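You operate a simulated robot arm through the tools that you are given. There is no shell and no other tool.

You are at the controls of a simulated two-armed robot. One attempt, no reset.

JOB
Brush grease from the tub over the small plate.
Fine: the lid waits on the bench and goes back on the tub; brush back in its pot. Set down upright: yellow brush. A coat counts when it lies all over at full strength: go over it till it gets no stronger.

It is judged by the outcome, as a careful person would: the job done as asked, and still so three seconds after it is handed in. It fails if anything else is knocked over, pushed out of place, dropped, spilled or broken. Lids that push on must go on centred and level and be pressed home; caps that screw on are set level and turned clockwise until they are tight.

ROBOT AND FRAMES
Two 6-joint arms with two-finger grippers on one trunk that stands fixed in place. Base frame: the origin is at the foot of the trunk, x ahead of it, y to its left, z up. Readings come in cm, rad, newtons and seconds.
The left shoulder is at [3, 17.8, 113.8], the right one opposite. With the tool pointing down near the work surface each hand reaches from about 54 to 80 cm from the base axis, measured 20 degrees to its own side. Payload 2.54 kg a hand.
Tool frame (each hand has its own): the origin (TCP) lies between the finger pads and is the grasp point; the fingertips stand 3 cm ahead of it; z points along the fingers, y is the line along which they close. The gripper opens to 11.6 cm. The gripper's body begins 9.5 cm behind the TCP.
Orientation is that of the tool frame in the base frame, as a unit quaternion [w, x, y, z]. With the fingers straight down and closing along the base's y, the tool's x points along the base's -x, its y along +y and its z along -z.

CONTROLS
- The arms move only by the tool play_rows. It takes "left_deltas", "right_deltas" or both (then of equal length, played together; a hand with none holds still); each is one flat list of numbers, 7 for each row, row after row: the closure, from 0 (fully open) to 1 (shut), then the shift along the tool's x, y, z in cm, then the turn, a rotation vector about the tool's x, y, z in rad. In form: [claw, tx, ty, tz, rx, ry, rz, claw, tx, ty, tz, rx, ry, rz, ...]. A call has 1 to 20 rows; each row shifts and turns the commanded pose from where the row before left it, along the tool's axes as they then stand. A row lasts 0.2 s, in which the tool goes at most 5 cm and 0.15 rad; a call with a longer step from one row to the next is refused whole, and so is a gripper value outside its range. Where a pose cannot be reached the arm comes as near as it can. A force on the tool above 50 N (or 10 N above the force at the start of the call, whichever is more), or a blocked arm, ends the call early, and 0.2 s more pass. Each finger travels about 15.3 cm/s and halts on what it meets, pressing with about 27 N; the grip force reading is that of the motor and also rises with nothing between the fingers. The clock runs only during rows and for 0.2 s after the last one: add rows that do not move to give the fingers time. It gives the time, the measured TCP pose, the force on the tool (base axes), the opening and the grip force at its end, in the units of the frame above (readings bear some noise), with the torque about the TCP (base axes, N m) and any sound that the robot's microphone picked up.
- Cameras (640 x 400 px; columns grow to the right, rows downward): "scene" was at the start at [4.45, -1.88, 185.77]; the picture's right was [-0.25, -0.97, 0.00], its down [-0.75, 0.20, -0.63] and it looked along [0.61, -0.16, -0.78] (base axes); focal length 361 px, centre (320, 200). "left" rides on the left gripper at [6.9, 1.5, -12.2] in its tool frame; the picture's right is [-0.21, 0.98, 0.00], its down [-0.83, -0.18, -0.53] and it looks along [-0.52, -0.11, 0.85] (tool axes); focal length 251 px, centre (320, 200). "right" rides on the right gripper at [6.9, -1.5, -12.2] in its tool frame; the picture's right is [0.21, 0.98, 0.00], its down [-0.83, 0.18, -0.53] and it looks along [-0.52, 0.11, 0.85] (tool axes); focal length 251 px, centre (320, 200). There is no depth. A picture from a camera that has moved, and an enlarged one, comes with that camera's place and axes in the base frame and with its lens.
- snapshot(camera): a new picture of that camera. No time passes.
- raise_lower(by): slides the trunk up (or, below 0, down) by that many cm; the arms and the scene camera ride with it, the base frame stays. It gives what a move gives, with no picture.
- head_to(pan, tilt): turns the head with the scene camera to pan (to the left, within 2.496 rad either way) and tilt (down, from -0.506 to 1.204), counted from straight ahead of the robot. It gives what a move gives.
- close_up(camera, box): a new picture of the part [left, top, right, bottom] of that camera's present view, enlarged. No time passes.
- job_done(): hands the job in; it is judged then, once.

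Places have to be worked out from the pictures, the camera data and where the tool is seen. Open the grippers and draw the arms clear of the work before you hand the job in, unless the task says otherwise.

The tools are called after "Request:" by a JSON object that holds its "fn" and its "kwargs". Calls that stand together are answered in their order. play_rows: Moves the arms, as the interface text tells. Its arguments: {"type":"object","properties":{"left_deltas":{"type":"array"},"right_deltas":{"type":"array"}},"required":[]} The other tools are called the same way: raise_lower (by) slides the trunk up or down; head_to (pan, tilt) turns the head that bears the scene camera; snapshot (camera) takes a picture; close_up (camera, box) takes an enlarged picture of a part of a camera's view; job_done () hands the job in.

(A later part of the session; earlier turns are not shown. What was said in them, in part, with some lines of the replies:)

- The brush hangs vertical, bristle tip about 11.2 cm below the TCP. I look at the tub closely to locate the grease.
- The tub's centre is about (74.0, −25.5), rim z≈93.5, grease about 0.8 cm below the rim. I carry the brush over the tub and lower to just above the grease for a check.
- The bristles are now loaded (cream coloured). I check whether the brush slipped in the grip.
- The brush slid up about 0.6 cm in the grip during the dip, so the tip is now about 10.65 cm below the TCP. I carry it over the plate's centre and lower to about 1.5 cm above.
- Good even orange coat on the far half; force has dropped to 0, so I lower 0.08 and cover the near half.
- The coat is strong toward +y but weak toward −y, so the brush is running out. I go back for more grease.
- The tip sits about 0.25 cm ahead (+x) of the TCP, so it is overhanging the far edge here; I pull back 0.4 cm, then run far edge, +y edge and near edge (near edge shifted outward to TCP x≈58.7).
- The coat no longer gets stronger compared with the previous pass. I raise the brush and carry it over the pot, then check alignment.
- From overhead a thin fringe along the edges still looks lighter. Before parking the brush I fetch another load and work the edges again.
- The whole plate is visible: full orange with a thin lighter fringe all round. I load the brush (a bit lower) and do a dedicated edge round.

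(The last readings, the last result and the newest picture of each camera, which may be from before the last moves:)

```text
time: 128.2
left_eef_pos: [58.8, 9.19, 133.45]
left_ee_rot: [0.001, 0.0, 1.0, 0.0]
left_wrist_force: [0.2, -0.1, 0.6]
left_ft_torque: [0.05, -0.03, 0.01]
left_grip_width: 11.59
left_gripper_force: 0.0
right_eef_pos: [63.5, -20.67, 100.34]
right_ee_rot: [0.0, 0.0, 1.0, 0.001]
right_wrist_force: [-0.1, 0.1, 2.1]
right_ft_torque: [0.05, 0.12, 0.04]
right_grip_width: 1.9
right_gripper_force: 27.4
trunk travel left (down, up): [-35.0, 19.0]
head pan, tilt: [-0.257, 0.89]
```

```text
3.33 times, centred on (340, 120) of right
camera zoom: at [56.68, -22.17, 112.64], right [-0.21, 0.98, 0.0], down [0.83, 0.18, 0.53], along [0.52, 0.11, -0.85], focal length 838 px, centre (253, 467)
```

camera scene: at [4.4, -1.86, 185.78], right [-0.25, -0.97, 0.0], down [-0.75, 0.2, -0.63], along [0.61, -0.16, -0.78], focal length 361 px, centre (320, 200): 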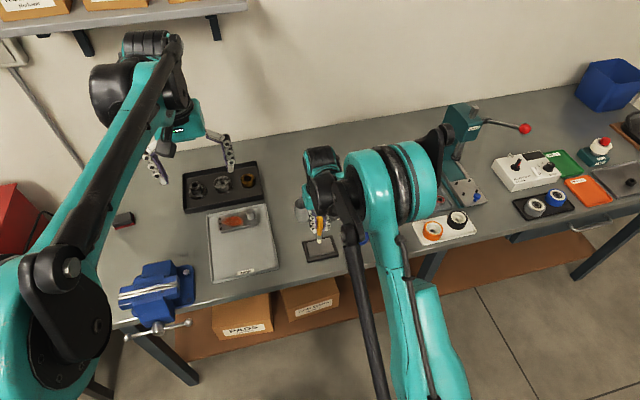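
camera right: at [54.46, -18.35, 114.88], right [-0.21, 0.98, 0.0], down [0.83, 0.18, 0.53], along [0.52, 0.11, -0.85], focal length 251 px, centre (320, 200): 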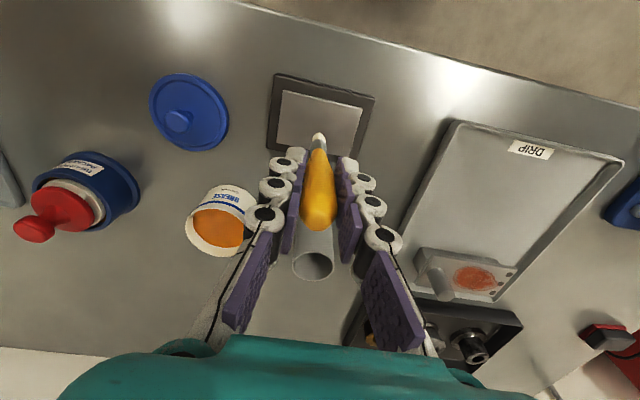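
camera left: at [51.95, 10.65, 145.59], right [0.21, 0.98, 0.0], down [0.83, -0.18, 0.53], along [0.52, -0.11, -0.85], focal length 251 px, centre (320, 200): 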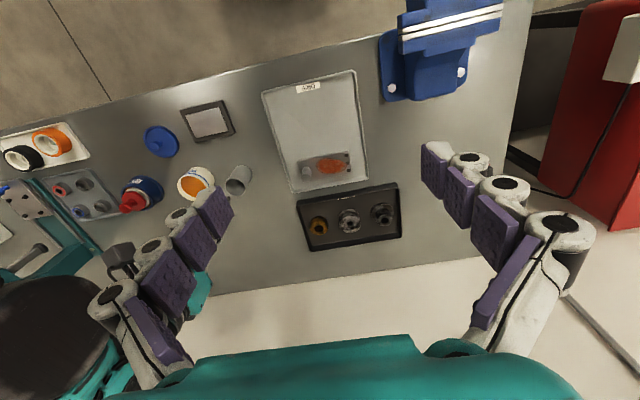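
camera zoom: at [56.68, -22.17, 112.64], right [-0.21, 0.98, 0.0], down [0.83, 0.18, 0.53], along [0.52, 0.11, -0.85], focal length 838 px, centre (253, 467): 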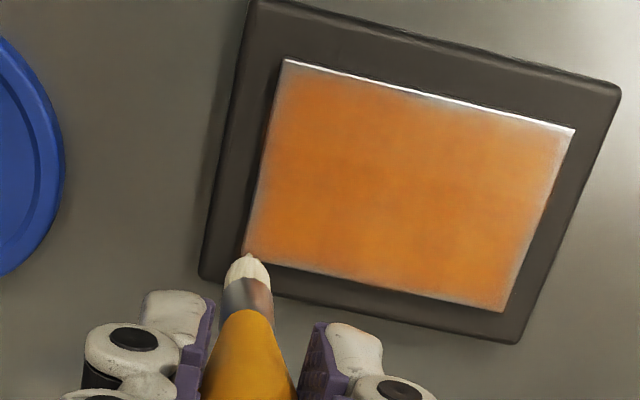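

The near edge improved. Now the far edge and the +y edge slowly.

Request:
{"fn": "play_rows", "kwargs": {"right_deltas": [1, 0, 0.75, 0, 0, 0, 0, 1, 0, 0.75, 0, 0, 0, 0, 1, 0, 0.75, 0, 0, 0, 0, 1, 0, 0.75, 0, 0, 0, 0, 1, 0, 0.75, 0, 0, 0, 0, 1, 0, 0.75, 0, 0, 0, 0, 1, 0, 0.75, 0, 0, 0, 0, 1, 0, 0.75, 0, 0, 0, 0, 1, 0, 0.75, 0, 0, 0, 0, 1, 0, 0.85, 0, 0, 0, 0, 1, 0.69, 0, 0, 0, 0, 0, 1, 0.69, 0, 0, 0, 0, 0, 1, 0.69, 0, 0, 0, 0, 0, 1, 0.69, 0, 0, 0, 0, 0, 1, 0.69, 0, 0, 0, 0, 0, 1, 0.69, 0, 0, 0, 0, 0, 1, 0.69, 0, 0, 0, 0, 0]}}

Request:
{"fn": "play_rows", "kwargs": {"right_deltas": [1, 0, 0, -2, 0, 0, 0, 1, 0, 0, -3, 0, 0, 0, 1, 0.9, 0, -3, 0, 0, 0, 1, 0, 0, 0, 0, 0, 0]}}

Request:
{"fn": "close_up", "kwargs": {"camera": "right", "box": [220, 60, 380, 180]}}

Request:
{"fn": "close_up", "kwargs": {"camera": "scene", "box": [295, 225, 355, 270]}}

```text
time: 131.8
left_eef_pos: [58.77, 9.21, 133.28]
left_ee_rot: [0.0, 0.0, 1.0, 0.0]
left_wrist_force: [0.7, -0.1, -0.1]
left_ft_torque: [0.0, 0.0, -0.03]
left_grip_width: 11.6
left_gripper_force: 0.0
right_eef_pos: [58.85, -13.07, 100.46]
right_ee_rot: [0.0, 0.0, 1.0, -0.001]
right_wrist_force: [0.7, -0.9, 3.3]
right_ft_torque: [-0.06, -0.09, 0.0]
right_grip_width: 1.88
right_gripper_force: 27.1
trunk travel left (down, up): [-35.0, 19.0]
head pan, tilt: [-0.257, 0.89]
```

```text
time: 132.8
left_eef_pos: [58.74, 9.21, 133.29]
left_ee_rot: [0.001, 0.0, 1.0, 0.0]
left_wrist_force: [1.1, 0.4, -0.4]
left_ft_torque: [0.01, 0.03, 0.01]
left_grip_width: 11.61
left_gripper_force: 0.1
right_eef_pos: [57.92, -13.1, 108.33]
right_ee_rot: [0.0, 0.0, 1.0, 0.0]
right_wrist_force: [0.4, 0.5, -0.5]
right_ft_torque: [0.0, 0.04, 0.0]
right_grip_width: 1.89
right_gripper_force: 27.1
trunk travel left (down, up): [-35.0, 19.0]
head pan, tilt: [-0.257, 0.89]
```

```text
3.33 times, centred on (300, 120) of right
camera zoom: at [51.05, -14.64, 120.62], right [-0.21, 0.98, 0.0], down [0.83, 0.18, 0.53], along [0.52, 0.11, -0.85], focal length 838 px, centre (387, 467)
```

zoom: 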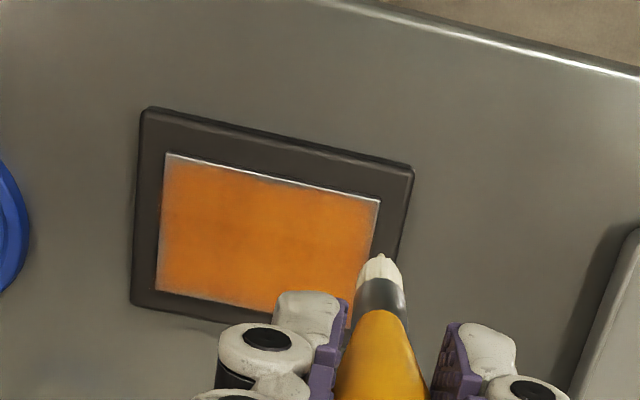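

```text
8.89 times, centred on (325, 248) of scene
camera zoom: at [4.56, -1.88, 185.77], right [-0.25, -0.97, 0.0], down [-0.75, 0.2, -0.63], along [0.61, -0.16, -0.78], focal length 3210 px, centre (276, -222)
```

zoom: 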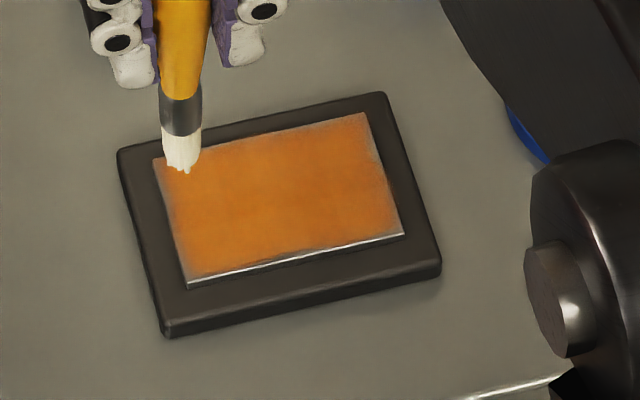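

The fringe did not change further, so the coat is at its limit. I carry the brush back to the pot and lower it part-way inside.

Request:
{"fn": "play_rows", "kwargs": {"right_deltas": [1, 0, 0, -2.5, 0, 0, 0, 1, -3.43, -0.31, 0, 0, 0, 0, 1, -3.43, -0.31, 0, 0, 0, 0, 1, -3.43, -0.31, 0, 0, 0, 0, 1, -3.43, -0.31, 0, 0, 0, 0, 1, -3.43, -0.31, 0, 0, 0, 0, 1, 0, 0, 0, 0, 0, 0, 1, 0, 0, 1.5, 0, 0, 0, 1, 0, 0, 1.5, 0, 0, 0, 1, 0, 0, 0, 0, 0, 0]}}

Request:
{"fn": "close_up", "kwargs": {"camera": "right", "box": [260, 60, 380, 160]}}

Request:
{"fn": "close_up", "kwargs": {"camera": "scene", "box": [270, 150, 350, 230]}}

```text
time: 135.0
left_eef_pos: [58.79, 9.15, 133.41]
left_ee_rot: [0.0, 0.0, 1.0, 0.0]
left_wrist_force: [0.1, -0.1, -0.4]
left_ft_torque: [0.01, -0.03, 0.0]
left_grip_width: 11.62
left_gripper_force: 0.0
right_eef_pos: [75.04, -14.41, 107.99]
right_ee_rot: [0.0, 0.001, 1.0, 0.0]
right_wrist_force: [0.8, -0.8, 0.0]
right_ft_torque: [0.04, 0.04, 0.02]
right_grip_width: 1.92
right_gripper_force: 27.4
trunk travel left (down, up): [-35.0, 19.0]
head pan, tilt: [-0.257, 0.89]
```

```text
4.00 times, centred on (320, 110) of right
camera zoom: at [68.08, -16.04, 120.15], right [-0.21, 0.98, 0.0], down [0.83, 0.18, 0.53], along [0.52, 0.11, -0.85], focal length 1006 px, centre (320, 560)
```

zoom: 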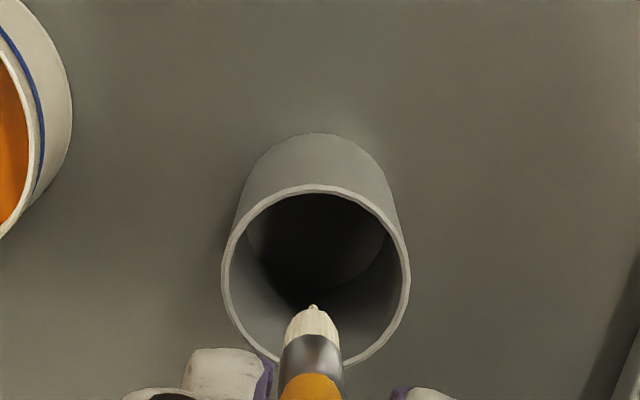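

```text
5.00 times, centred on (310, 190) of scene
camera zoom: at [4.42, -1.87, 185.78], right [-0.25, -0.97, 0.0], down [-0.75, 0.2, -0.63], along [0.61, -0.16, -0.78], focal length 1805 px, centre (370, 250)
```

zoom: 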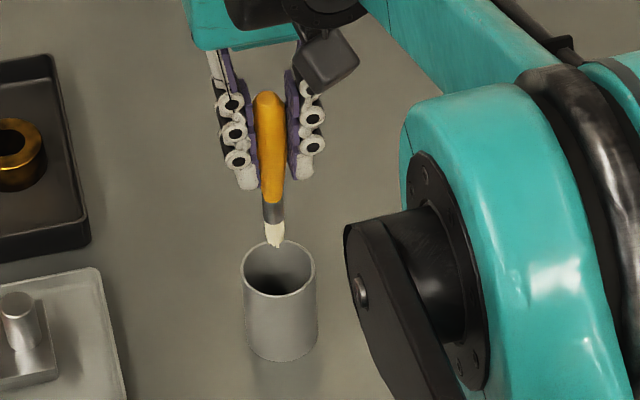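

Tip and pot centre agree at about (75.05, −14.75). I lower the brush into the pot.

Request:
{"fn": "play_rows", "kwargs": {"right_deltas": [1, 0, 0, 1.5, 0, 0, 0, 1, 0, 0, 1.5, 0, 0, 0, 1, 0, 0, 1.5, 0, 0, 0, 1, 0, 0, 1.5, 0, 0, 0, 1, 0, 0, 1.2, 0, 0, 0, 1, 0, 0, 0.5, 0, 0, 0, 1, 0, 0, 0, 0, 0, 0]}}

Request:
{"fn": "close_up", "kwargs": {"camera": "right", "box": [260, 90, 380, 190]}}

Request:
{"fn": "close_up", "kwargs": {"camera": "scene", "box": [270, 150, 350, 230]}}

```text
time: 136.6
left_eef_pos: [58.83, 9.25, 133.36]
left_ee_rot: [0.0, 0.0, 1.0, 0.0]
left_wrist_force: [0.8, 0.7, -0.2]
left_ft_torque: [0.01, 0.01, 0.01]
left_grip_width: 11.6
left_gripper_force: 0.1
right_eef_pos: [74.98, -14.58, 100.15]
right_ee_rot: [0.0, 0.0, 1.0, 0.0]
right_wrist_force: [0.0, 0.5, -0.8]
right_ft_torque: [0.01, 0.01, 0.01]
right_grip_width: 1.9
right_gripper_force: 26.5
trunk travel left (down, up): [-35.0, 19.0]
head pan, tilt: [-0.257, 0.89]
```

```text
4.00 times, centred on (320, 140) of right
camera zoom: at [68.1, -16.16, 112.4], right [-0.21, 0.98, 0.0], down [0.83, 0.18, 0.53], along [0.52, 0.11, -0.85], focal length 1006 px, centre (320, 440)
```

zoom: 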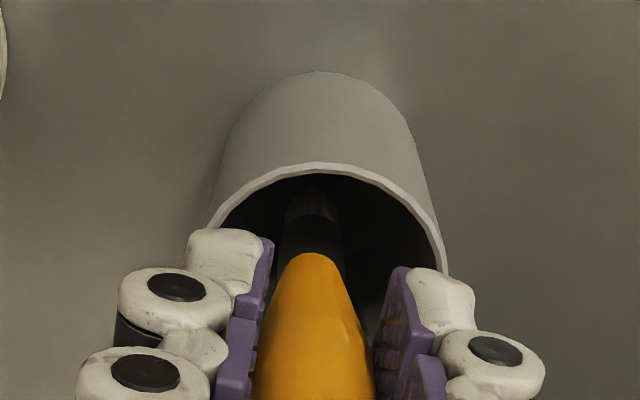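

```text
5.00 times, centred on (310, 190) of scene
camera zoom: at [4.46, -1.87, 185.77], right [-0.25, -0.97, 0.0], down [-0.75, 0.2, -0.63], along [0.61, -0.16, -0.78], focal length 1805 px, centre (370, 250)
```

zoom: 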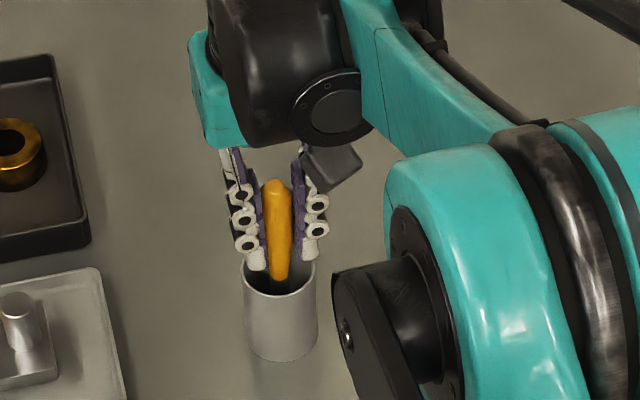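

No contact yet; I lower in small steps until the bristles touch the pot floor.

Request:
{"fn": "play_rows", "kwargs": {"right_deltas": [1, 0, 0, 0.2, 0, 0, 0, 1, 0, 0, 0.2, 0, 0, 0, 1, 0, 0, 0.15, 0, 0, 0, 1, 0, 0, 0, 0, 0, 0]}}

```text
time: 137.6
left_eef_pos: [58.8, 9.11, 133.36]
left_ee_rot: [0.0, 0.0, 1.0, 0.0]
left_wrist_force: [0.5, 0.0, -0.4]
left_ft_torque: [-0.01, 0.02, -0.02]
left_grip_width: 11.62
left_gripper_force: 0.1
right_eef_pos: [74.87, -14.58, 99.64]
right_ee_rot: [0.001, 0.0, 1.0, 0.0]
right_wrist_force: [0.4, -0.2, 0.4]
right_ft_torque: [-0.01, 0.02, -0.02]
right_grip_width: 1.9
right_gripper_force: 27.1
trunk travel left (down, up): [-35.0, 19.0]
head pan, tilt: [-0.257, 0.89]
```

Request:
{"fn": "play_rows", "kwargs": {"right_deltas": [1, 0, 0, 0.15, 0, 0, 0, 1, 0, 0, 0.1, 0, 0, 0, 1, 0, 0, 0.1, 0, 0, 0, 1, 0, 0, 0, 0, 0, 0]}}

Request:
{"fn": "close_up", "kwargs": {"camera": "right", "box": [260, 90, 380, 190]}}

```text
time: 138.6
left_eef_pos: [58.79, 9.13, 133.32]
left_ee_rot: [-0.001, 0.0, 1.0, 0.001]
left_wrist_force: [-0.1, 0.7, 0.5]
left_ft_torque: [0.02, 0.0, 0.03]
left_grip_width: 11.59
left_gripper_force: 0.0
right_eef_pos: [74.92, -14.63, 99.36]
right_ee_rot: [-0.001, 0.0, 1.0, 0.0]
right_wrist_force: [-0.3, 0.6, -0.8]
right_ft_torque: [0.02, -0.06, 0.0]
right_grip_width: 1.88
right_gripper_force: 26.8
trunk travel left (down, up): [-35.0, 19.0]
head pan, tilt: [-0.257, 0.89]
```

```text
4.00 times, centred on (320, 140) of right
camera zoom: at [68.11, -16.15, 111.5], right [-0.21, 0.98, 0.0], down [0.83, 0.18, 0.53], along [0.52, 0.11, -0.85], focal length 1006 px, centre (320, 440)
```

zoom: 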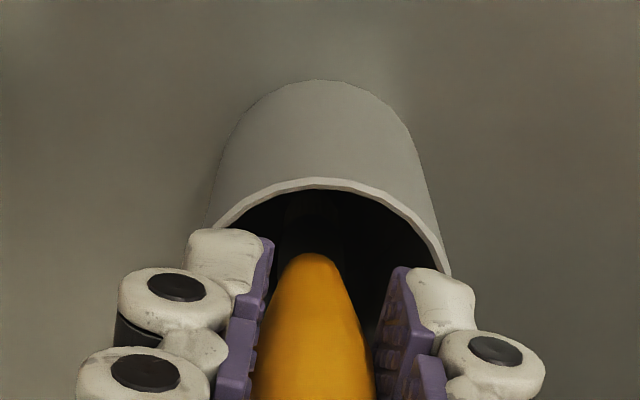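

Request:
{"fn": "play_rows", "kwargs": {"right_deltas": [1, 0, 0, 0.1, 0, 0, 0, 1, 0, 0, 0.1, 0, 0, 0, 1, 0, 0, 0.05, 0, 0, 0, 1, 0, 0, 0, 0, 0, 0]}}

Request:
{"fn": "close_up", "kwargs": {"camera": "scene", "box": [270, 150, 350, 230]}}

```text
time: 139.6
left_eef_pos: [58.73, 9.17, 133.37]
left_ee_rot: [0.0, -0.001, 1.0, -0.001]
left_wrist_force: [-0.9, 0.3, 0.0]
left_ft_torque: [-0.03, -0.02, -0.05]
left_grip_width: 11.59
left_gripper_force: 0.0
right_eef_pos: [74.93, -14.58, 99.01]
right_ee_rot: [0.001, 0.0, 1.0, 0.001]
right_wrist_force: [2.9, -0.2, 9.9]
right_ft_torque: [-0.06, -0.37, 0.01]
right_grip_width: 1.92
right_gripper_force: 27.6
trunk travel left (down, up): [-35.0, 19.0]
head pan, tilt: [-0.257, 0.89]
```

```text
5.00 times, centred on (310, 190) of scene
camera zoom: at [4.36, -1.85, 185.78], right [-0.25, -0.97, 0.0], down [-0.75, 0.2, -0.63], along [0.61, -0.16, -0.78], focal length 1805 px, centre (370, 250)
```

zoom: 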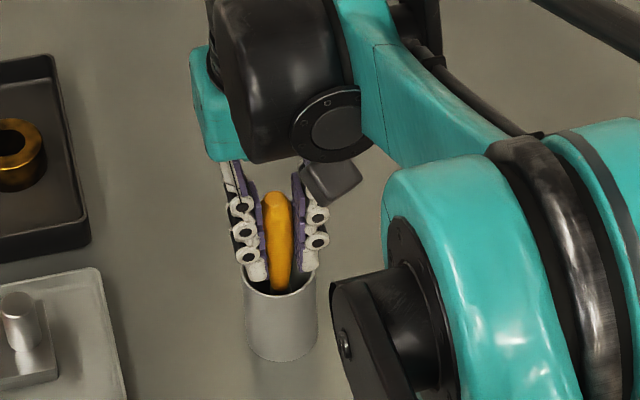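

The bristles rest on the pot floor. I ease 0.1 cm, open a little, and watch how the brush settles.

Request:
{"fn": "play_rows", "kwargs": {"right_deltas": [1, 0, 0, -0.1, 0, 0, 0, 0.8, 0, 0, 0, 0, 0, 0, 0.75, 0, 0, 0, 0, 0, 0, 0.7, 0, 0, 0, 0, 0, 0, 0.65, 0, 0, 0, 0, 0, 0, 0.65, 0, 0, 0, 0, 0, 0]}}

Request:
{"fn": "snapshot", "kwargs": {"camera": "right"}}

Request:
{"fn": "close_up", "kwargs": {"camera": "scene", "box": [270, 150, 350, 230]}}

```text
time: 141.0
left_eef_pos: [58.78, 9.08, 133.36]
left_ee_rot: [0.0, 0.0, 1.0, 0.0]
left_wrist_force: [0.4, -0.5, -0.2]
left_ft_torque: [0.02, 0.01, 0.01]
left_grip_width: 11.59
left_gripper_force: 0.0
right_eef_pos: [75.06, -14.66, 99.11]
right_ee_rot: [0.0, 0.0, 1.0, 0.0]
right_wrist_force: [0.1, 0.3, 0.4]
right_ft_torque: [0.0, 0.0, 0.02]
right_grip_width: 4.09
right_gripper_force: 0.0
trunk travel left (down, up): [-35.0, 19.0]
head pan, tilt: [-0.257, 0.89]
```

```text
taken
camera right: at [68.11, -16.14, 111.33], right [-0.21, 0.98, 0.0], down [0.83, 0.18, 0.53], along [0.52, 0.11, -0.85], focal length 251 px, centre (320, 200)
```

right: 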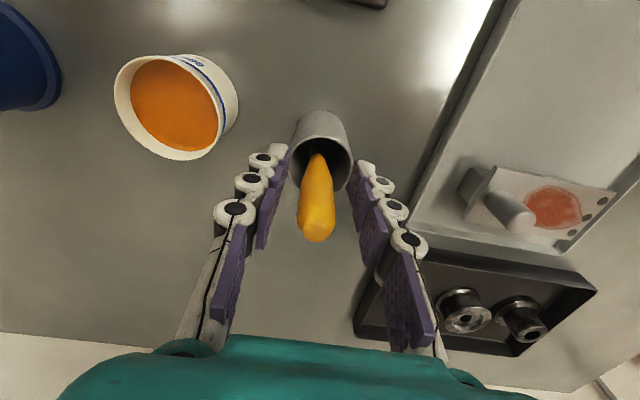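

```text
5.00 times, centred on (310, 190) of scene
camera zoom: at [4.47, -1.88, 185.77], right [-0.25, -0.97, 0.0], down [-0.75, 0.2, -0.63], along [0.61, -0.16, -0.78], focal length 1805 px, centre (370, 250)
```

zoom: 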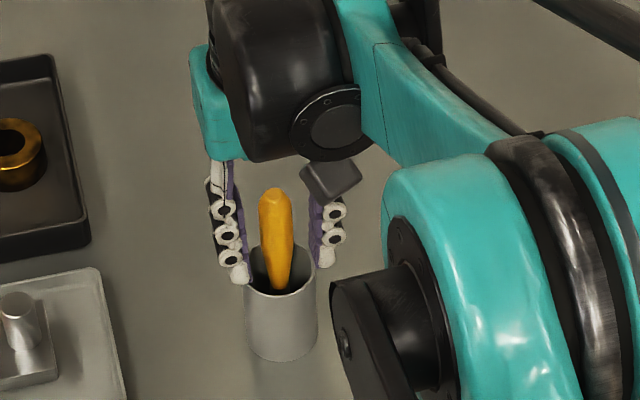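

The brush stands in its pot. I rise straight up and move above the lid at (63.1, −30).

Request:
{"fn": "play_rows", "kwargs": {"right_deltas": [0.6, 0, 0, -0.5, 0, 0, 0, 0.6, 0, 0, -1.5, 0, 0, 0, 0.6, 0, 0, -2.5, 0, 0, 0, 0.55, 0, 0, -3, 0, 0, 0, 0.55, 0, 0, -3, 0, 0, 0, 0.55, 2.4, -3.08, 0, 0, 0, 0, 0.55, 2.4, -3.08, 0, 0, 0, 0, 0.55, 2.4, -3.08, 0, 0, 0, 0, 0.55, 2.4, -3.08, 0, 0, 0, 0, 0.55, 2.15, -3.08, 0, 0, 0, 0, 0.55, 0, 0, 2, 0, 0, 0, 0.55, 0, 0, 2, 0, 0, 0, 0.55, 0, 0, 0, 0, 0, 0]}}

Request:
{"fn": "snapshot", "kwargs": {"camera": "right"}}

Request:
{"fn": "close_up", "kwargs": {"camera": "right", "box": [250, 40, 390, 180]}}

Request:
{"fn": "snapshot", "kwargs": {"camera": "scene"}}

```text
time: 143.8
left_eef_pos: [58.73, 9.2, 133.38]
left_ee_rot: [0.0, -0.001, 1.0, 0.0]
left_wrist_force: [-1.4, 0.6, 0.3]
left_ft_torque: [-0.02, 0.02, -0.02]
left_grip_width: 11.58
left_gripper_force: 0.1
right_eef_pos: [63.24, -29.95, 105.59]
right_ee_rot: [0.0, 0.001, 1.0, 0.0]
right_wrist_force: [-0.2, 0.2, 0.0]
right_ft_torque: [0.0, 0.03, 0.02]
right_grip_width: 5.24
right_gripper_force: 0.0
trunk travel left (down, up): [-35.0, 19.0]
head pan, tilt: [-0.257, 0.89]
```

```text
taken
camera right: at [56.33, -31.46, 117.87], right [-0.21, 0.98, 0.0], down [0.83, 0.18, 0.53], along [0.52, 0.11, -0.85], focal length 251 px, centre (320, 200)
```

right: 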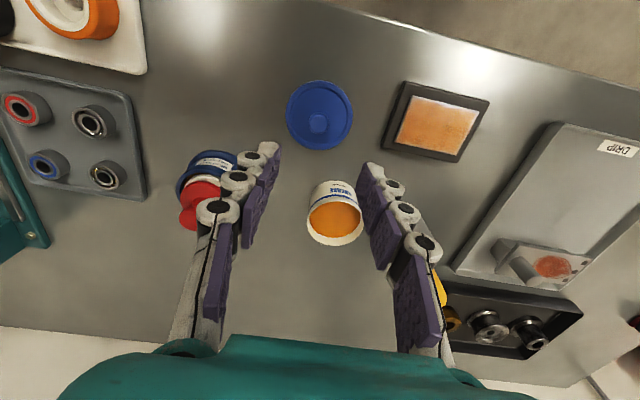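

```text
2.86 times, centred on (320, 110) of right
camera zoom: at [56.33, -31.46, 117.87], right [-0.21, 0.98, 0.0], down [0.83, 0.18, 0.53], along [0.52, 0.11, -0.85], focal length 718 px, centre (320, 457)
```

zoom: 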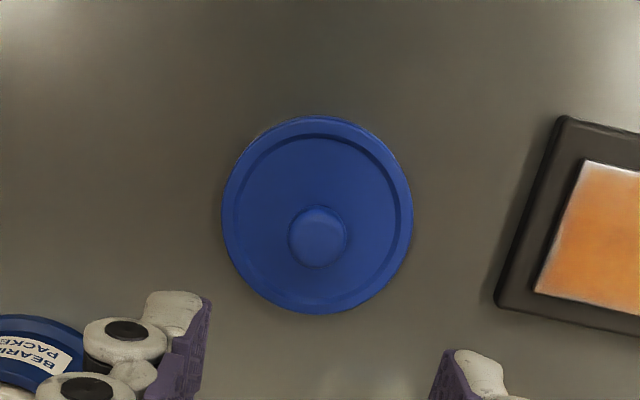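

```text
taken
camera scene: at [4.42, -1.85, 185.78], right [-0.25, -0.97, 0.0], down [-0.75, 0.2, -0.63], along [0.61, -0.16, -0.78], focal length 361 px, centre (320, 200)
```

scene: 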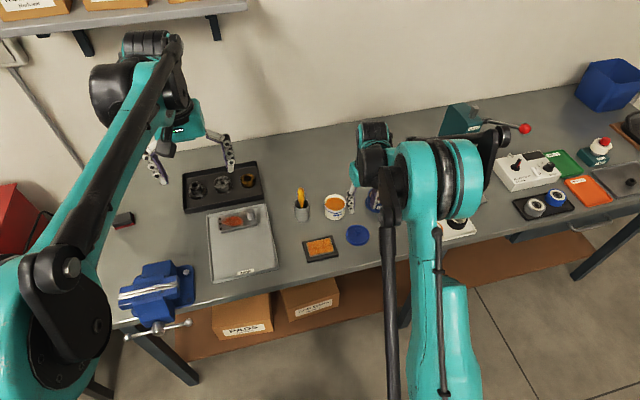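

Before moving on, I inspect the plate closely from this clear view.

Request:
{"fn": "close_up", "kwargs": {"camera": "right", "box": [380, 75, 500, 165]}}

Request:
{"fn": "close_up", "kwargs": {"camera": "scene", "box": [285, 170, 385, 270]}}

Request:
{"fn": "close_up", "kwargs": {"camera": "scene", "box": [300, 230, 345, 265]}}

Request:
{"fn": "close_up", "kwargs": {"camera": "left", "box": [130, 80, 270, 200]}}

```text
4.44 times, centred on (440, 120) of right
camera zoom: at [56.33, -31.46, 117.87], right [-0.21, 0.98, 0.0], down [0.83, 0.18, 0.53], along [0.52, 0.11, -0.85], focal length 1118 px, centre (-213, 556)
```

zoom: 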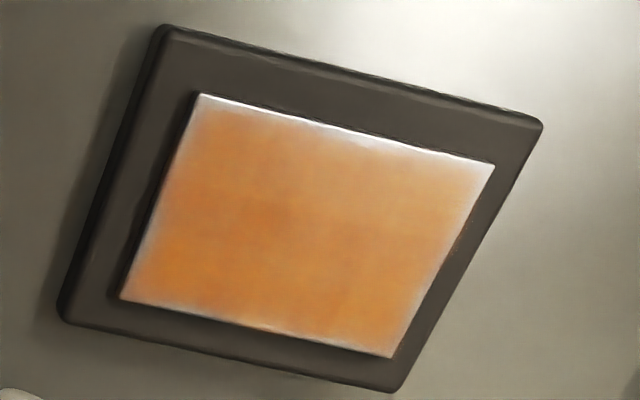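

```text
4.00 times, centred on (335, 220) of scene
camera zoom: at [4.42, -1.85, 185.78], right [-0.25, -0.97, 0.0], down [-0.75, 0.2, -0.63], along [0.61, -0.16, -0.78], focal length 1444 px, centre (260, 120)
```

zoom: 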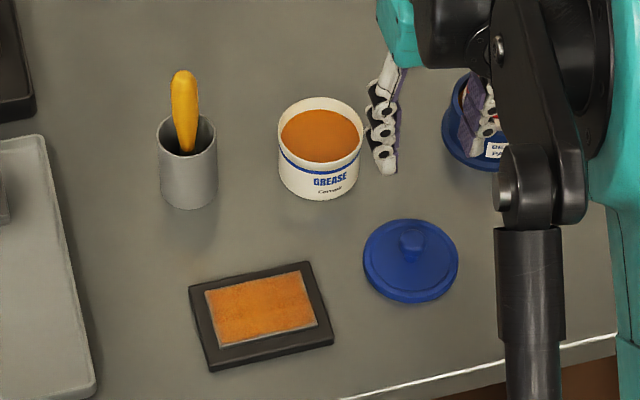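

```text
11.43 times, centred on (322, 248) of scene
camera zoom: at [4.42, -1.85, 185.78], right [-0.25, -0.97, 0.0], down [-0.75, 0.2, -0.63], along [0.61, -0.16, -0.78], focal length 4127 px, centre (291, -343)
```

zoom: 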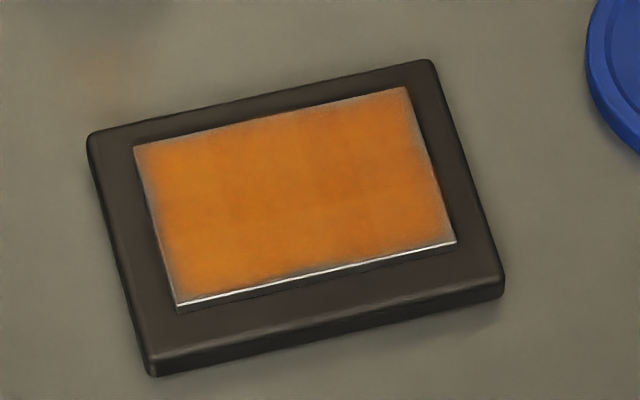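

```text
3.33 times, centred on (200, 140) of left
camera zoom: at [51.88, 10.66, 145.62], right [0.21, 0.98, 0.0], down [0.83, -0.18, 0.53], along [0.52, -0.11, -0.85], focal length 838 px, centre (720, 400)
```

zoom: 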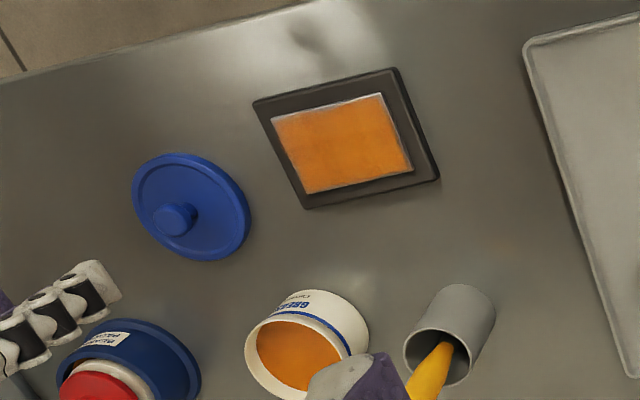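

The coat covers the whole plate evenly, the thin fringe is the same on all sides regardless of passes. Now the lid: knob at (63.1, −30.1), so I descend to grip it at TCP z≈92.7.

Request:
{"fn": "play_rows", "kwargs": {"right_deltas": [0.55, 0, -0.05, 2, 0, 0, 0, 0.55, 0, 0, 2, 0, 0, 0, 0.55, 0, 0, 2, 0, 0, 0, 0.55, 0, 0, 2, 0, 0, 0, 0.55, 0, 0, 2, 0, 0, 0, 0.55, 0, 0, 1.5, 0, 0, 0, 0.55, 0, 0, 1.0, 0, 0, 0, 0.55, 0, 0, 0.4, 0, 0, 0, 0.55, 0, 0, 0, 0, 0, 0]}}

Request:
{"fn": "snapshot", "kwargs": {"camera": "right"}}

```text
time: 145.8
left_eef_pos: [58.76, 9.21, 133.37]
left_ee_rot: [0.0, 0.0, 1.0, 0.0]
left_wrist_force: [0.0, 0.1, 0.1]
left_ft_torque: [-0.01, -0.03, 0.0]
left_grip_width: 11.61
left_gripper_force: 0.1
right_eef_pos: [63.27, -30.0, 92.7]
right_ee_rot: [-0.001, 0.0, 1.0, 0.001]
right_wrist_force: [0.2, -0.1, -0.2]
right_ft_torque: [0.02, -0.01, 0.02]
right_grip_width: 5.23
right_gripper_force: 0.1
trunk travel left (down, up): [-35.0, 19.0]
head pan, tilt: [-0.257, 0.89]
```

```text
taken
camera right: at [56.38, -31.62, 104.94], right [-0.21, 0.98, 0.0], down [0.83, 0.18, 0.53], along [0.52, 0.11, -0.85], focal length 251 px, centre (320, 200)
```

right: 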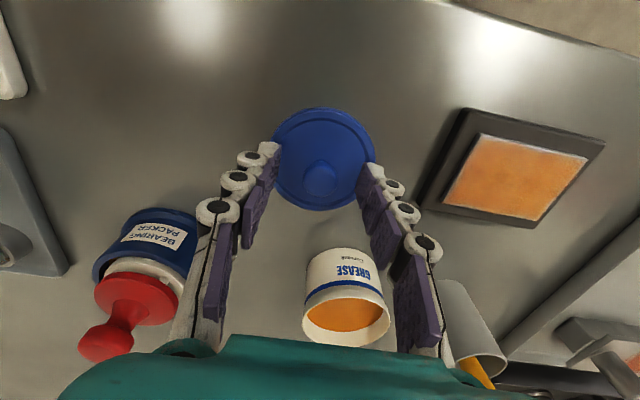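

The knob sits between the fingers exactly as at the first grip. I close and lift.

Request:
{"fn": "play_rows", "kwargs": {"right_deltas": [0.7, 0, 0, 0, 0, 0, 0, 0.8, 0, 0, 0, 0, 0, 0, 1, 0, 0, 0, 0, 0, 0, 1, 0, 0, 0, 0, 0, 0, 1, 0, 0, -0.5, 0, 0, 0, 1, 0, 0, -1, 0, 0, 0, 1, 0, 0, -2, 0, 0, 0, 1, 0, 0, -3, 0, 0, 0, 1, 0, 0, -3, 0, 0, 0, 1, 0, 0, -3, 0, 0, 0, 1, 0, 0, 0, 0, 0, 0]}}

Request:
{"fn": "close_up", "kwargs": {"camera": "right", "box": [240, 80, 400, 240]}}

Request:
{"fn": "close_up", "kwargs": {"camera": "scene", "box": [290, 150, 390, 250]}}

```text
time: 148.2
left_eef_pos: [58.75, 9.05, 133.28]
left_ee_rot: [-0.001, 0.0, 1.0, 0.0]
left_wrist_force: [-0.3, -0.5, 0.1]
left_ft_torque: [-0.01, -0.02, 0.02]
left_grip_width: 11.6
left_gripper_force: 0.1
right_eef_pos: [63.28, -30.1, 105.32]
right_ee_rot: [0.0, 0.0, 1.0, 0.0]
right_wrist_force: [0.1, -0.3, 0.1]
right_ft_torque: [0.02, -0.04, -0.02]
right_grip_width: 1.86
right_gripper_force: 27.2
trunk travel left (down, up): [-35.0, 19.0]
head pan, tilt: [-0.257, 0.89]
```

```text
2.50 times, centred on (320, 160) of right
camera zoom: at [56.45, -31.67, 117.48], right [-0.21, 0.98, 0.0], down [0.83, 0.18, 0.53], along [0.52, 0.11, -0.85], focal length 629 px, centre (320, 300)
```

zoom: 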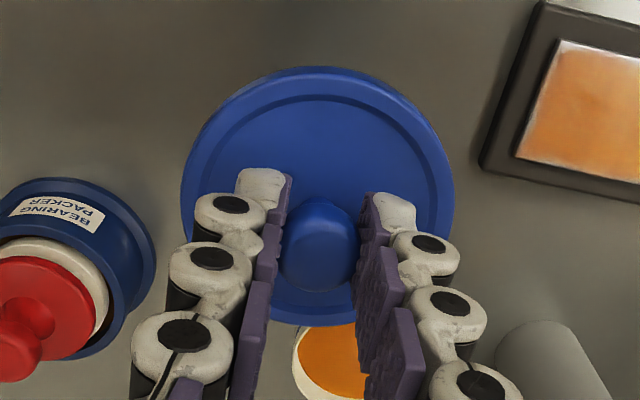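

```text
4.00 times, centred on (340, 200) of scene
camera zoom: at [4.53, -1.91, 185.77], right [-0.25, -0.97, 0.0], down [-0.75, 0.2, -0.63], along [0.61, -0.16, -0.78], focal length 1444 px, centre (240, 200)
```

zoom: 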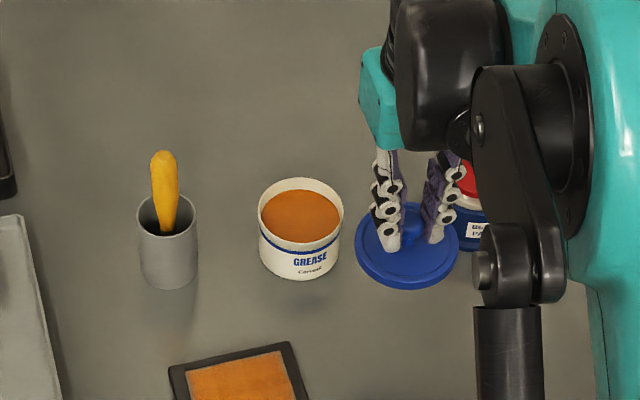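

The lid is held level at the same grip. I carry it back over the tub to (74.19, −25.58) and lower to just above the rim.

Request:
{"fn": "play_rows", "kwargs": {"right_deltas": [1, -2.2, 0.898, 0, 0, 0, 0, 1, -2.2, 0.898, 0, 0, 0, 0, 1, -2.2, 0.898, 0, 0, 0, 0, 1, -2.2, 0.898, 0, 0, 0, 0, 1, -2.2, 0.898, 0, 0, 0, 0, 1, 0, 0, 0, 0, 0, 0, 1, 0, 0, 2, 0, 0, 0, 1, 0, 0, 2, 0, 0, 0, 1, 0, 0, 1.5, 0, 0, 0, 1, 0, 0, 0, 0, 0, 0, 1, 0, 0, 0, 0, 0, 0]}}

Request:
{"fn": "snapshot", "kwargs": {"camera": "right"}}

Request:
{"fn": "close_up", "kwargs": {"camera": "scene", "box": [300, 150, 380, 230]}}

Request:
{"fn": "close_up", "kwargs": {"camera": "left", "box": [150, 130, 250, 230]}}

```text
time: 150.6
left_eef_pos: [58.72, 9.2, 133.36]
left_ee_rot: [0.0, 0.001, 1.0, 0.0]
left_wrist_force: [-0.1, 0.6, -0.2]
left_ft_torque: [-0.04, 0.01, 0.0]
left_grip_width: 11.61
left_gripper_force: 0.1
right_eef_pos: [74.13, -25.53, 99.78]
right_ee_rot: [0.0, 0.0, 1.0, 0.0]
right_wrist_force: [-0.3, 0.0, 0.1]
right_ft_torque: [0.0, 0.02, 0.0]
right_grip_width: 1.87
right_gripper_force: 27.3
trunk travel left (down, up): [-35.0, 19.0]
head pan, tilt: [-0.257, 0.89]
```

```text
taken
camera right: at [67.34, -27.1, 112.0], right [-0.21, 0.98, 0.0], down [0.83, 0.18, 0.53], along [0.52, 0.11, -0.85], focal length 251 px, centre (320, 200)
```

right: 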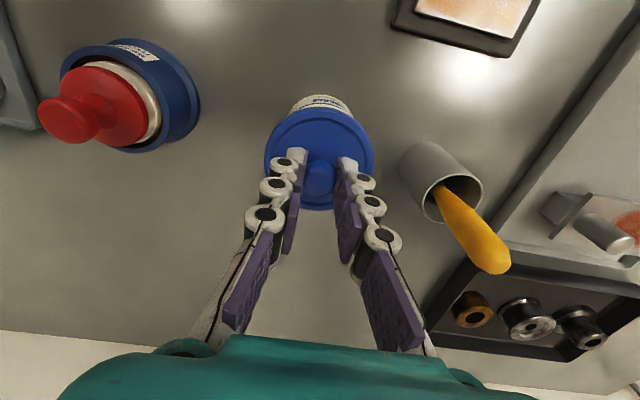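

```text
5.00 times, centred on (340, 190) of scene
camera zoom: at [4.46, -1.88, 185.77], right [-0.25, -0.97, 0.0], down [-0.75, 0.2, -0.63], along [0.61, -0.16, -0.78], focal length 1805 px, centre (220, 250)
```

zoom: 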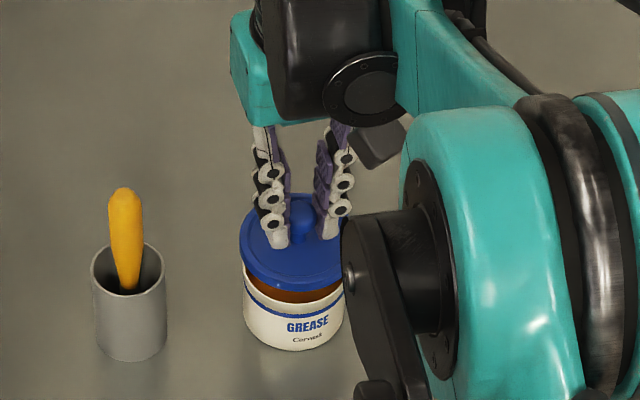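

```text
4.00 times, centred on (200, 180) of left
camera zoom: at [51.91, 10.64, 145.61], right [0.21, 0.98, 0.0], down [0.83, -0.18, 0.53], along [0.52, -0.11, -0.85], focal length 1006 px, centre (800, 280)
```

zoom: 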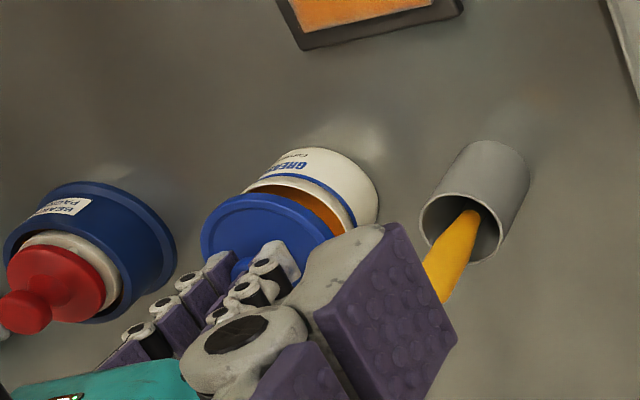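

The lid is centred above the tub. I lower in small steps, watching the force.

Request:
{"fn": "play_rows", "kwargs": {"right_deltas": [1, 0, 0, 0.5, 0, 0, 0, 1, 0, 0, 0.5, 0, 0, 0, 1, 0, 0, 0.3, 0, 0, 0, 1, 0, 0, 0.2, 0, 0, 0, 1, 0, 0, 0, 0, 0, 0]}}

Request:
{"fn": "close_up", "kwargs": {"camera": "scene", "box": [300, 150, 380, 230]}}

```text
time: 151.8
left_eef_pos: [58.88, 9.19, 133.33]
left_ee_rot: [0.0, 0.001, 1.0, 0.0]
left_wrist_force: [-0.2, -0.8, -0.2]
left_ft_torque: [0.06, -0.03, -0.01]
left_grip_width: 11.6
left_gripper_force: 0.0
right_eef_pos: [73.98, -25.55, 98.25]
right_ee_rot: [-0.001, 0.0, 1.0, 0.0]
right_wrist_force: [-0.6, 0.0, -0.9]
right_ft_torque: [0.02, -0.01, -0.02]
right_grip_width: 1.87
right_gripper_force: 27.2
trunk travel left (down, up): [-35.0, 19.0]
head pan, tilt: [-0.257, 0.89]
```

```text
5.00 times, centred on (340, 190) of scene
camera zoom: at [4.46, -1.88, 185.77], right [-0.25, -0.97, 0.0], down [-0.75, 0.2, -0.63], along [0.61, -0.16, -0.78], focal length 1805 px, centre (220, 250)
```

zoom: 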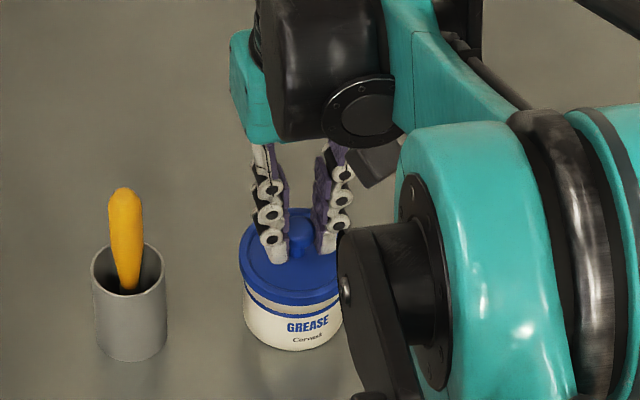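

Request:
{"fn": "play_rows", "kwargs": {"right_deltas": [1, 0, 0, 0.2, 0, 0, 0, 1, 0, 0, 0.2, 0, 0, 0, 1, 0, 0, 0.15, 0, 0, 0, 1, 0, 0, 0.15, 0, 0, 0, 1, 0, 0, 0, 0, 0, 0]}}

Request:
{"fn": "close_up", "kwargs": {"camera": "scene", "box": [300, 150, 380, 230]}}

```text
time: 153.0
left_eef_pos: [58.77, 9.09, 133.33]
left_ee_rot: [0.0, 0.0, 1.0, 0.0]
left_wrist_force: [0.1, 0.3, -0.4]
left_ft_torque: [0.01, 0.0, -0.02]
left_grip_width: 11.6
left_gripper_force: 0.1
right_eef_pos: [74.28, -25.54, 97.48]
right_ee_rot: [0.0, 0.0, 1.0, 0.0]
right_wrist_force: [1.2, -0.2, 0.0]
right_ft_torque: [0.0, 0.01, -0.03]
right_grip_width: 1.86
right_gripper_force: 26.8
trunk travel left (down, up): [-35.0, 19.0]
head pan, tilt: [-0.257, 0.89]
```

```text
5.00 times, centred on (340, 190) of scene
camera zoom: at [4.46, -1.88, 185.77], right [-0.25, -0.97, 0.0], down [-0.75, 0.2, -0.63], along [0.61, -0.16, -0.78], focal length 1805 px, centre (220, 250)
```

zoom: 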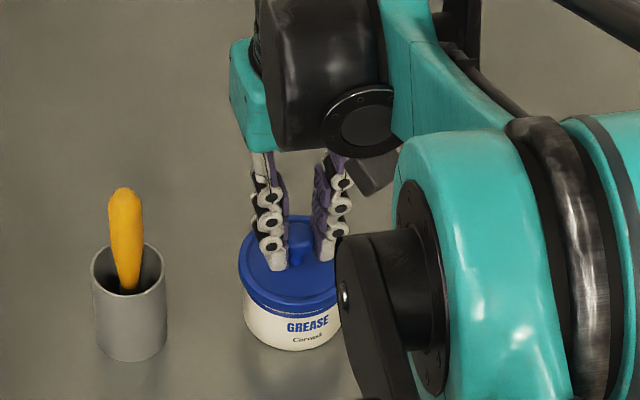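

The lid has gone over the rim with no side force. I press further in 0.1 cm steps for the seat.

Request:
{"fn": "play_rows", "kwargs": {"right_deltas": [1, 0, 0, 0.1, 0, 0, 0, 1, 0, 0, 0.1, 0, 0, 0, 1, 0, 0, 0.05, 0, 0, 0, 1, 0, 0, 0, 0, 0, 0]}}

```text
time: 154.0
left_eef_pos: [58.65, 9.18, 133.42]
left_ee_rot: [0.001, 0.001, 1.0, 0.0]
left_wrist_force: [-0.1, 0.7, 0.6]
left_ft_torque: [0.02, 0.0, -0.01]
left_grip_width: 11.6
left_gripper_force: 0.1
right_eef_pos: [74.15, -25.5, 97.49]
right_ee_rot: [0.001, -0.001, 1.0, 0.0]
right_wrist_force: [6.9, -0.1, 20.2]
right_ft_torque: [0.0, -0.2, -0.01]
right_grip_width: 1.86
right_gripper_force: 27.1
trunk travel left (down, up): [-35.0, 19.0]
head pan, tilt: [-0.257, 0.89]
heard: snap
```

A snap with 20 N. I press 0.1 cm more to make sure it's home, then look.

Request:
{"fn": "play_rows", "kwargs": {"right_deltas": [1, 0, 0, 0.08, 0, 0, 0, 1, 0, 0, 0.05, 0, 0, 0, 1, 0, 0, 0, 0, 0, 0]}}

Request:
{"fn": "close_up", "kwargs": {"camera": "scene", "box": [310, 170, 370, 230]}}

Request:
{"fn": "close_up", "kwargs": {"camera": "right", "box": [240, 70, 400, 230]}}

```text
time: 154.8
left_eef_pos: [58.58, 9.19, 133.47]
left_ee_rot: [0.002, 0.0, 1.0, -0.001]
left_wrist_force: [-0.7, -0.1, -0.5]
left_ft_torque: [0.03, 0.0, -0.03]
left_grip_width: 11.61
left_gripper_force: 0.1
right_eef_pos: [74.11, -25.38, 97.3]
right_ee_rot: [0.001, 0.001, 1.0, -0.001]
right_wrist_force: [12.7, -2.1, 31.7]
right_ft_torque: [-0.02, -0.44, 0.0]
right_grip_width: 1.85
right_gripper_force: 27.1
trunk travel left (down, up): [-35.0, 19.0]
head pan, tilt: [-0.257, 0.89]
```

```text
6.67 times, centred on (340, 200) of scene
camera zoom: at [4.22, -1.75, 185.79], right [-0.25, -0.97, 0.0], down [-0.75, 0.2, -0.63], along [0.61, -0.16, -0.78], focal length 2407 px, centre (187, 200)
```

zoom: 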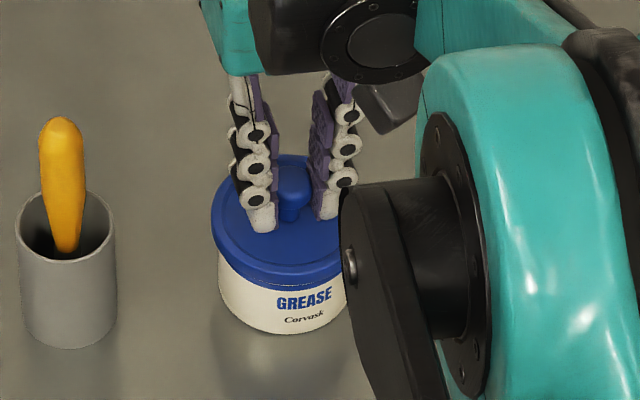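

```text
2.50 times, centred on (320, 150) of right
camera zoom: at [67.24, -27.0, 109.5], right [-0.21, 0.98, 0.0], down [0.82, 0.18, 0.54], along [0.52, 0.11, -0.84], focal length 629 px, centre (320, 325)
```

zoom: 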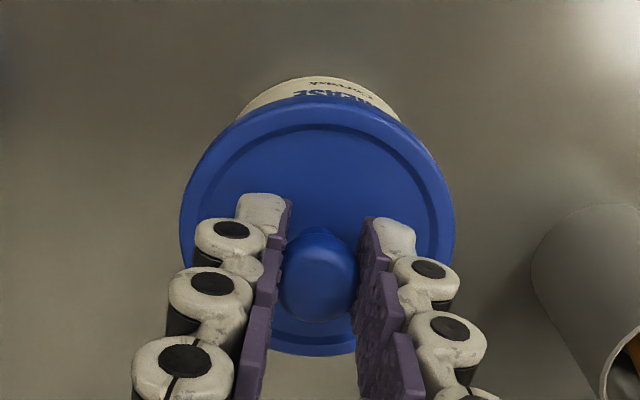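

The lid is seated as originally (stripe hidden, level). I relieve the pressure, open the fingers, and rise.

Request:
{"fn": "play_rows", "kwargs": {"right_deltas": [1, 0, 0, -0.1, 0, 0, 0, 1, 0, 0, -0.1, 0, 0, 0, 0.8, 0, 0, 0, 0, 0, 0, 0.7, 0, 0, 0, 0, 0, 0, 0.6, 0, 0, 0, 0, 0, 0, 0.6, 0, 0, 0, 0, 0, 0, 0.6, 0, 0, -1, 0, 0, 0, 0.6, 0, 0, -2, 0, 0, 0, 0.6, 0, 0, -3, 0, 0, 0, 0.6, 0, 0, -4, 0, 0, 0, 0.6, 0, 0, 0, 0, 0, 0]}}

Request:
{"fn": "close_up", "kwargs": {"camera": "right", "box": [260, 40, 440, 180]}}

Request:
{"fn": "close_up", "kwargs": {"camera": "scene", "box": [310, 170, 370, 230]}}

```text
time: 157.2
left_eef_pos: [58.86, 9.16, 133.36]
left_ee_rot: [0.001, -0.001, 1.0, 0.0]
left_wrist_force: [0.4, 0.1, -0.2]
left_ft_torque: [0.03, 0.0, -0.05]
left_grip_width: 11.6
left_gripper_force: 0.0
right_eef_pos: [74.18, -25.62, 107.4]
right_ee_rot: [-0.001, 0.0, 1.0, 0.0]
right_wrist_force: [-0.5, 0.0, -0.2]
right_ft_torque: [0.02, 0.02, -0.01]
right_grip_width: 4.65
right_gripper_force: 0.1
trunk travel left (down, up): [-35.0, 19.0]
head pan, tilt: [-0.257, 0.89]
```

```text
2.86 times, centred on (350, 110) of right
camera zoom: at [67.41, -27.18, 119.54], right [-0.21, 0.98, 0.0], down [0.83, 0.18, 0.53], along [0.52, 0.11, -0.85], focal length 718 px, centre (234, 457)
```

zoom: 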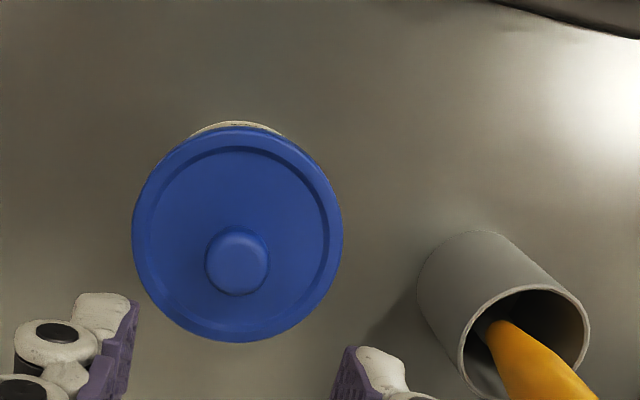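

```text
6.67 times, centred on (340, 200) of scene
camera zoom: at [4.55, -1.91, 185.77], right [-0.25, -0.97, 0.0], down [-0.75, 0.2, -0.63], along [0.61, -0.16, -0.78], focal length 2407 px, centre (187, 200)
```

zoom: 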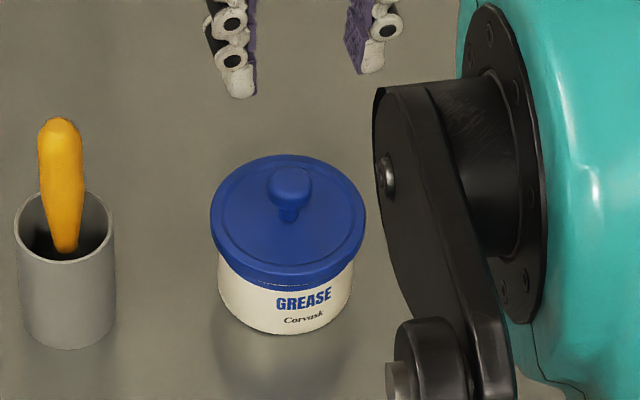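

Lid is on, centred and level; tub unmoved; brush stands in its pot. I withdraw the right arm up and back to its starting pose.

Request:
{"fn": "play_rows", "kwargs": {"right_deltas": [0.4, 0, 0, -3, 0, 0, 0, 0.3, 0, 0, -4, 0, 0, 0, 0.2, 0, 0, -4, 0, 0, 0, 0.1, 3.7, -1, -0.5, 0, 0, 0, 0, 3.7, -1, -0.5, 0, 0, 0, 0, 3.7, -1, -0.5, 0, 0, 0, 0, 3.7, -1, -0.5, 0, 0, 0, 0, 3.7, -1, -0.5, 0, 0, 0, 0, 3.7, -1, -0.5, 0, 0, 0, 0, 3.7, -1, -0.5, 0, 0, 0, 0, 3.7, -1, -0.5, 0, 0, 0, 0, 3.7, -1, -0.5, 0, 0, 0, 0, 3.7, -1, -0.5, 0, 0, 0, 0, 0, 0, 0, 0, 0, 0]}}

Request:
{"fn": "snapshot", "kwargs": {"camera": "scene"}}

Request:
{"fn": "close_up", "kwargs": {"camera": "scene", "box": [270, 160, 430, 260]}}

Request:
{"fn": "close_up", "kwargs": {"camera": "scene", "box": [300, 230, 345, 265]}}

Request:
{"fn": "close_up", "kwargs": {"camera": "right", "box": [340, 190, 410, 250]}}

Request:
{"fn": "close_up", "kwargs": {"camera": "left", "box": [170, 90, 250, 150]}}

```text
time: 160.2
left_eef_pos: [58.79, 9.07, 133.34]
left_ee_rot: [-0.001, 0.0, 1.0, -0.001]
left_wrist_force: [-0.3, -0.2, 0.1]
left_ft_torque: [0.01, 0.01, 0.01]
left_grip_width: 11.59
left_gripper_force: 0.1
right_eef_pos: [37.29, -35.75, 123.2]
right_ee_rot: [0.0, 0.0, 1.0, 0.0]
right_wrist_force: [0.0, 1.3, -0.2]
right_ft_torque: [-0.02, 0.04, -0.02]
right_grip_width: 11.6
right_gripper_force: 0.1
trunk travel left (down, up): [-35.0, 19.0]
head pan, tilt: [-0.257, 0.89]
```

```text
taken
camera scene: at [4.61, -1.89, 185.77], right [-0.25, -0.97, 0.0], down [-0.75, 0.2, -0.63], along [0.61, -0.16, -0.78], focal length 361 px, centre (320, 200)
```

scene: 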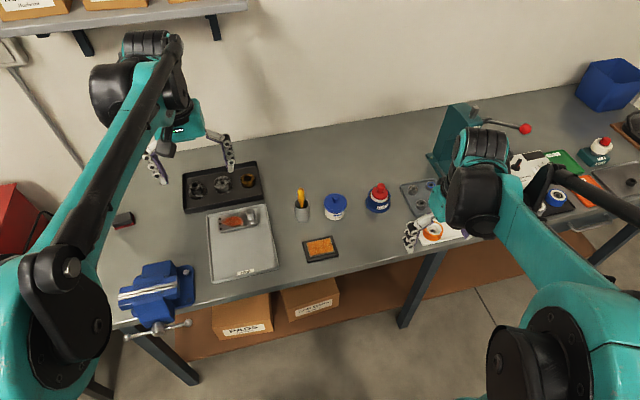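

```text
4.00 times, centred on (350, 210) of scene
camera zoom: at [4.61, -1.89, 185.77], right [-0.25, -0.97, 0.0], down [-0.75, 0.2, -0.63], along [0.61, -0.16, -0.78], focal length 1444 px, centre (200, 160)
```

zoom: 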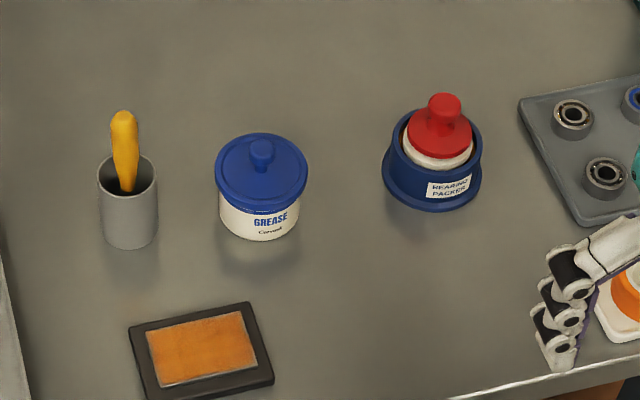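

```text
11.43 times, centred on (322, 248) of scene
camera zoom: at [4.61, -1.89, 185.77], right [-0.25, -0.97, 0.0], down [-0.75, 0.2, -0.63], along [0.61, -0.16, -0.78], focal length 4127 px, centre (291, -343)
```

zoom: 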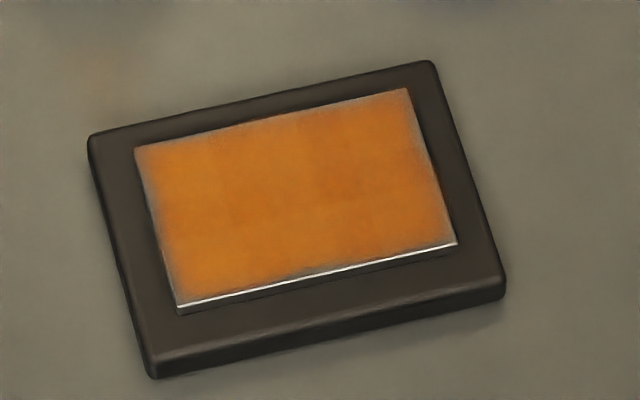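

```text
6.67 times, centred on (375, 220) of right
camera zoom: at [30.44, -37.17, 135.49], right [-0.21, 0.98, 0.0], down [0.83, 0.18, 0.53], along [0.52, 0.11, -0.85], focal length 1676 px, centre (-47, 67)
```

zoom: 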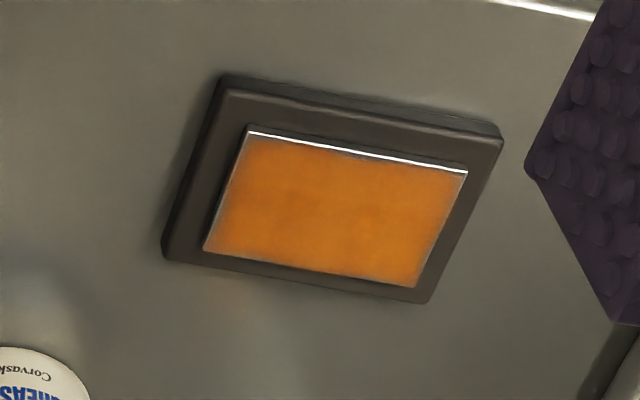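

```text
6.67 times, centred on (210, 120) of left
camera zoom: at [52.03, 10.65, 145.56], right [0.21, 0.98, 0.0], down [0.83, -0.18, 0.53], along [0.52, -0.11, -0.85], focal length 1676 px, centre (1053, 733)
```

zoom: 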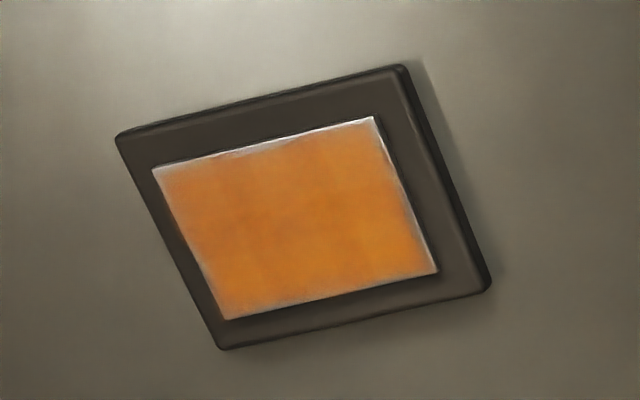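

Everything matches the starting layout: lid on tub, brush upright in its pot, plate unmoved and evenly coated, both grippers open and clear. I hand the job in.

Request:
{"fn": "job_done", "kwargs": {}}

```text
The job is handed in.
```

I brushed the small plate with grease and handed the job in; the result of the judging hasn't come back.

- **Coat:** the plate took four reloads of grease and several full passes. The last passes made no visible difference. A thin, lighter fringe of about 2–3 mm remains along all four edges. It didn't change with repeated edge passes, so I took it to be how the picture shows the edge. I couldn't confirm that.
- **Tub:** the lid is back on, centred and level. I pressed it down to about 32 N and heard it snap; the tub hasn't moved.
- **Brush:** the yellow brush is standing upright in its pot.
- **Rest of the bench:** the plate is where it started, and I saw nothing tipped or spilled. The right arm is back near its starting pose and the left never moved; both grippers are open.
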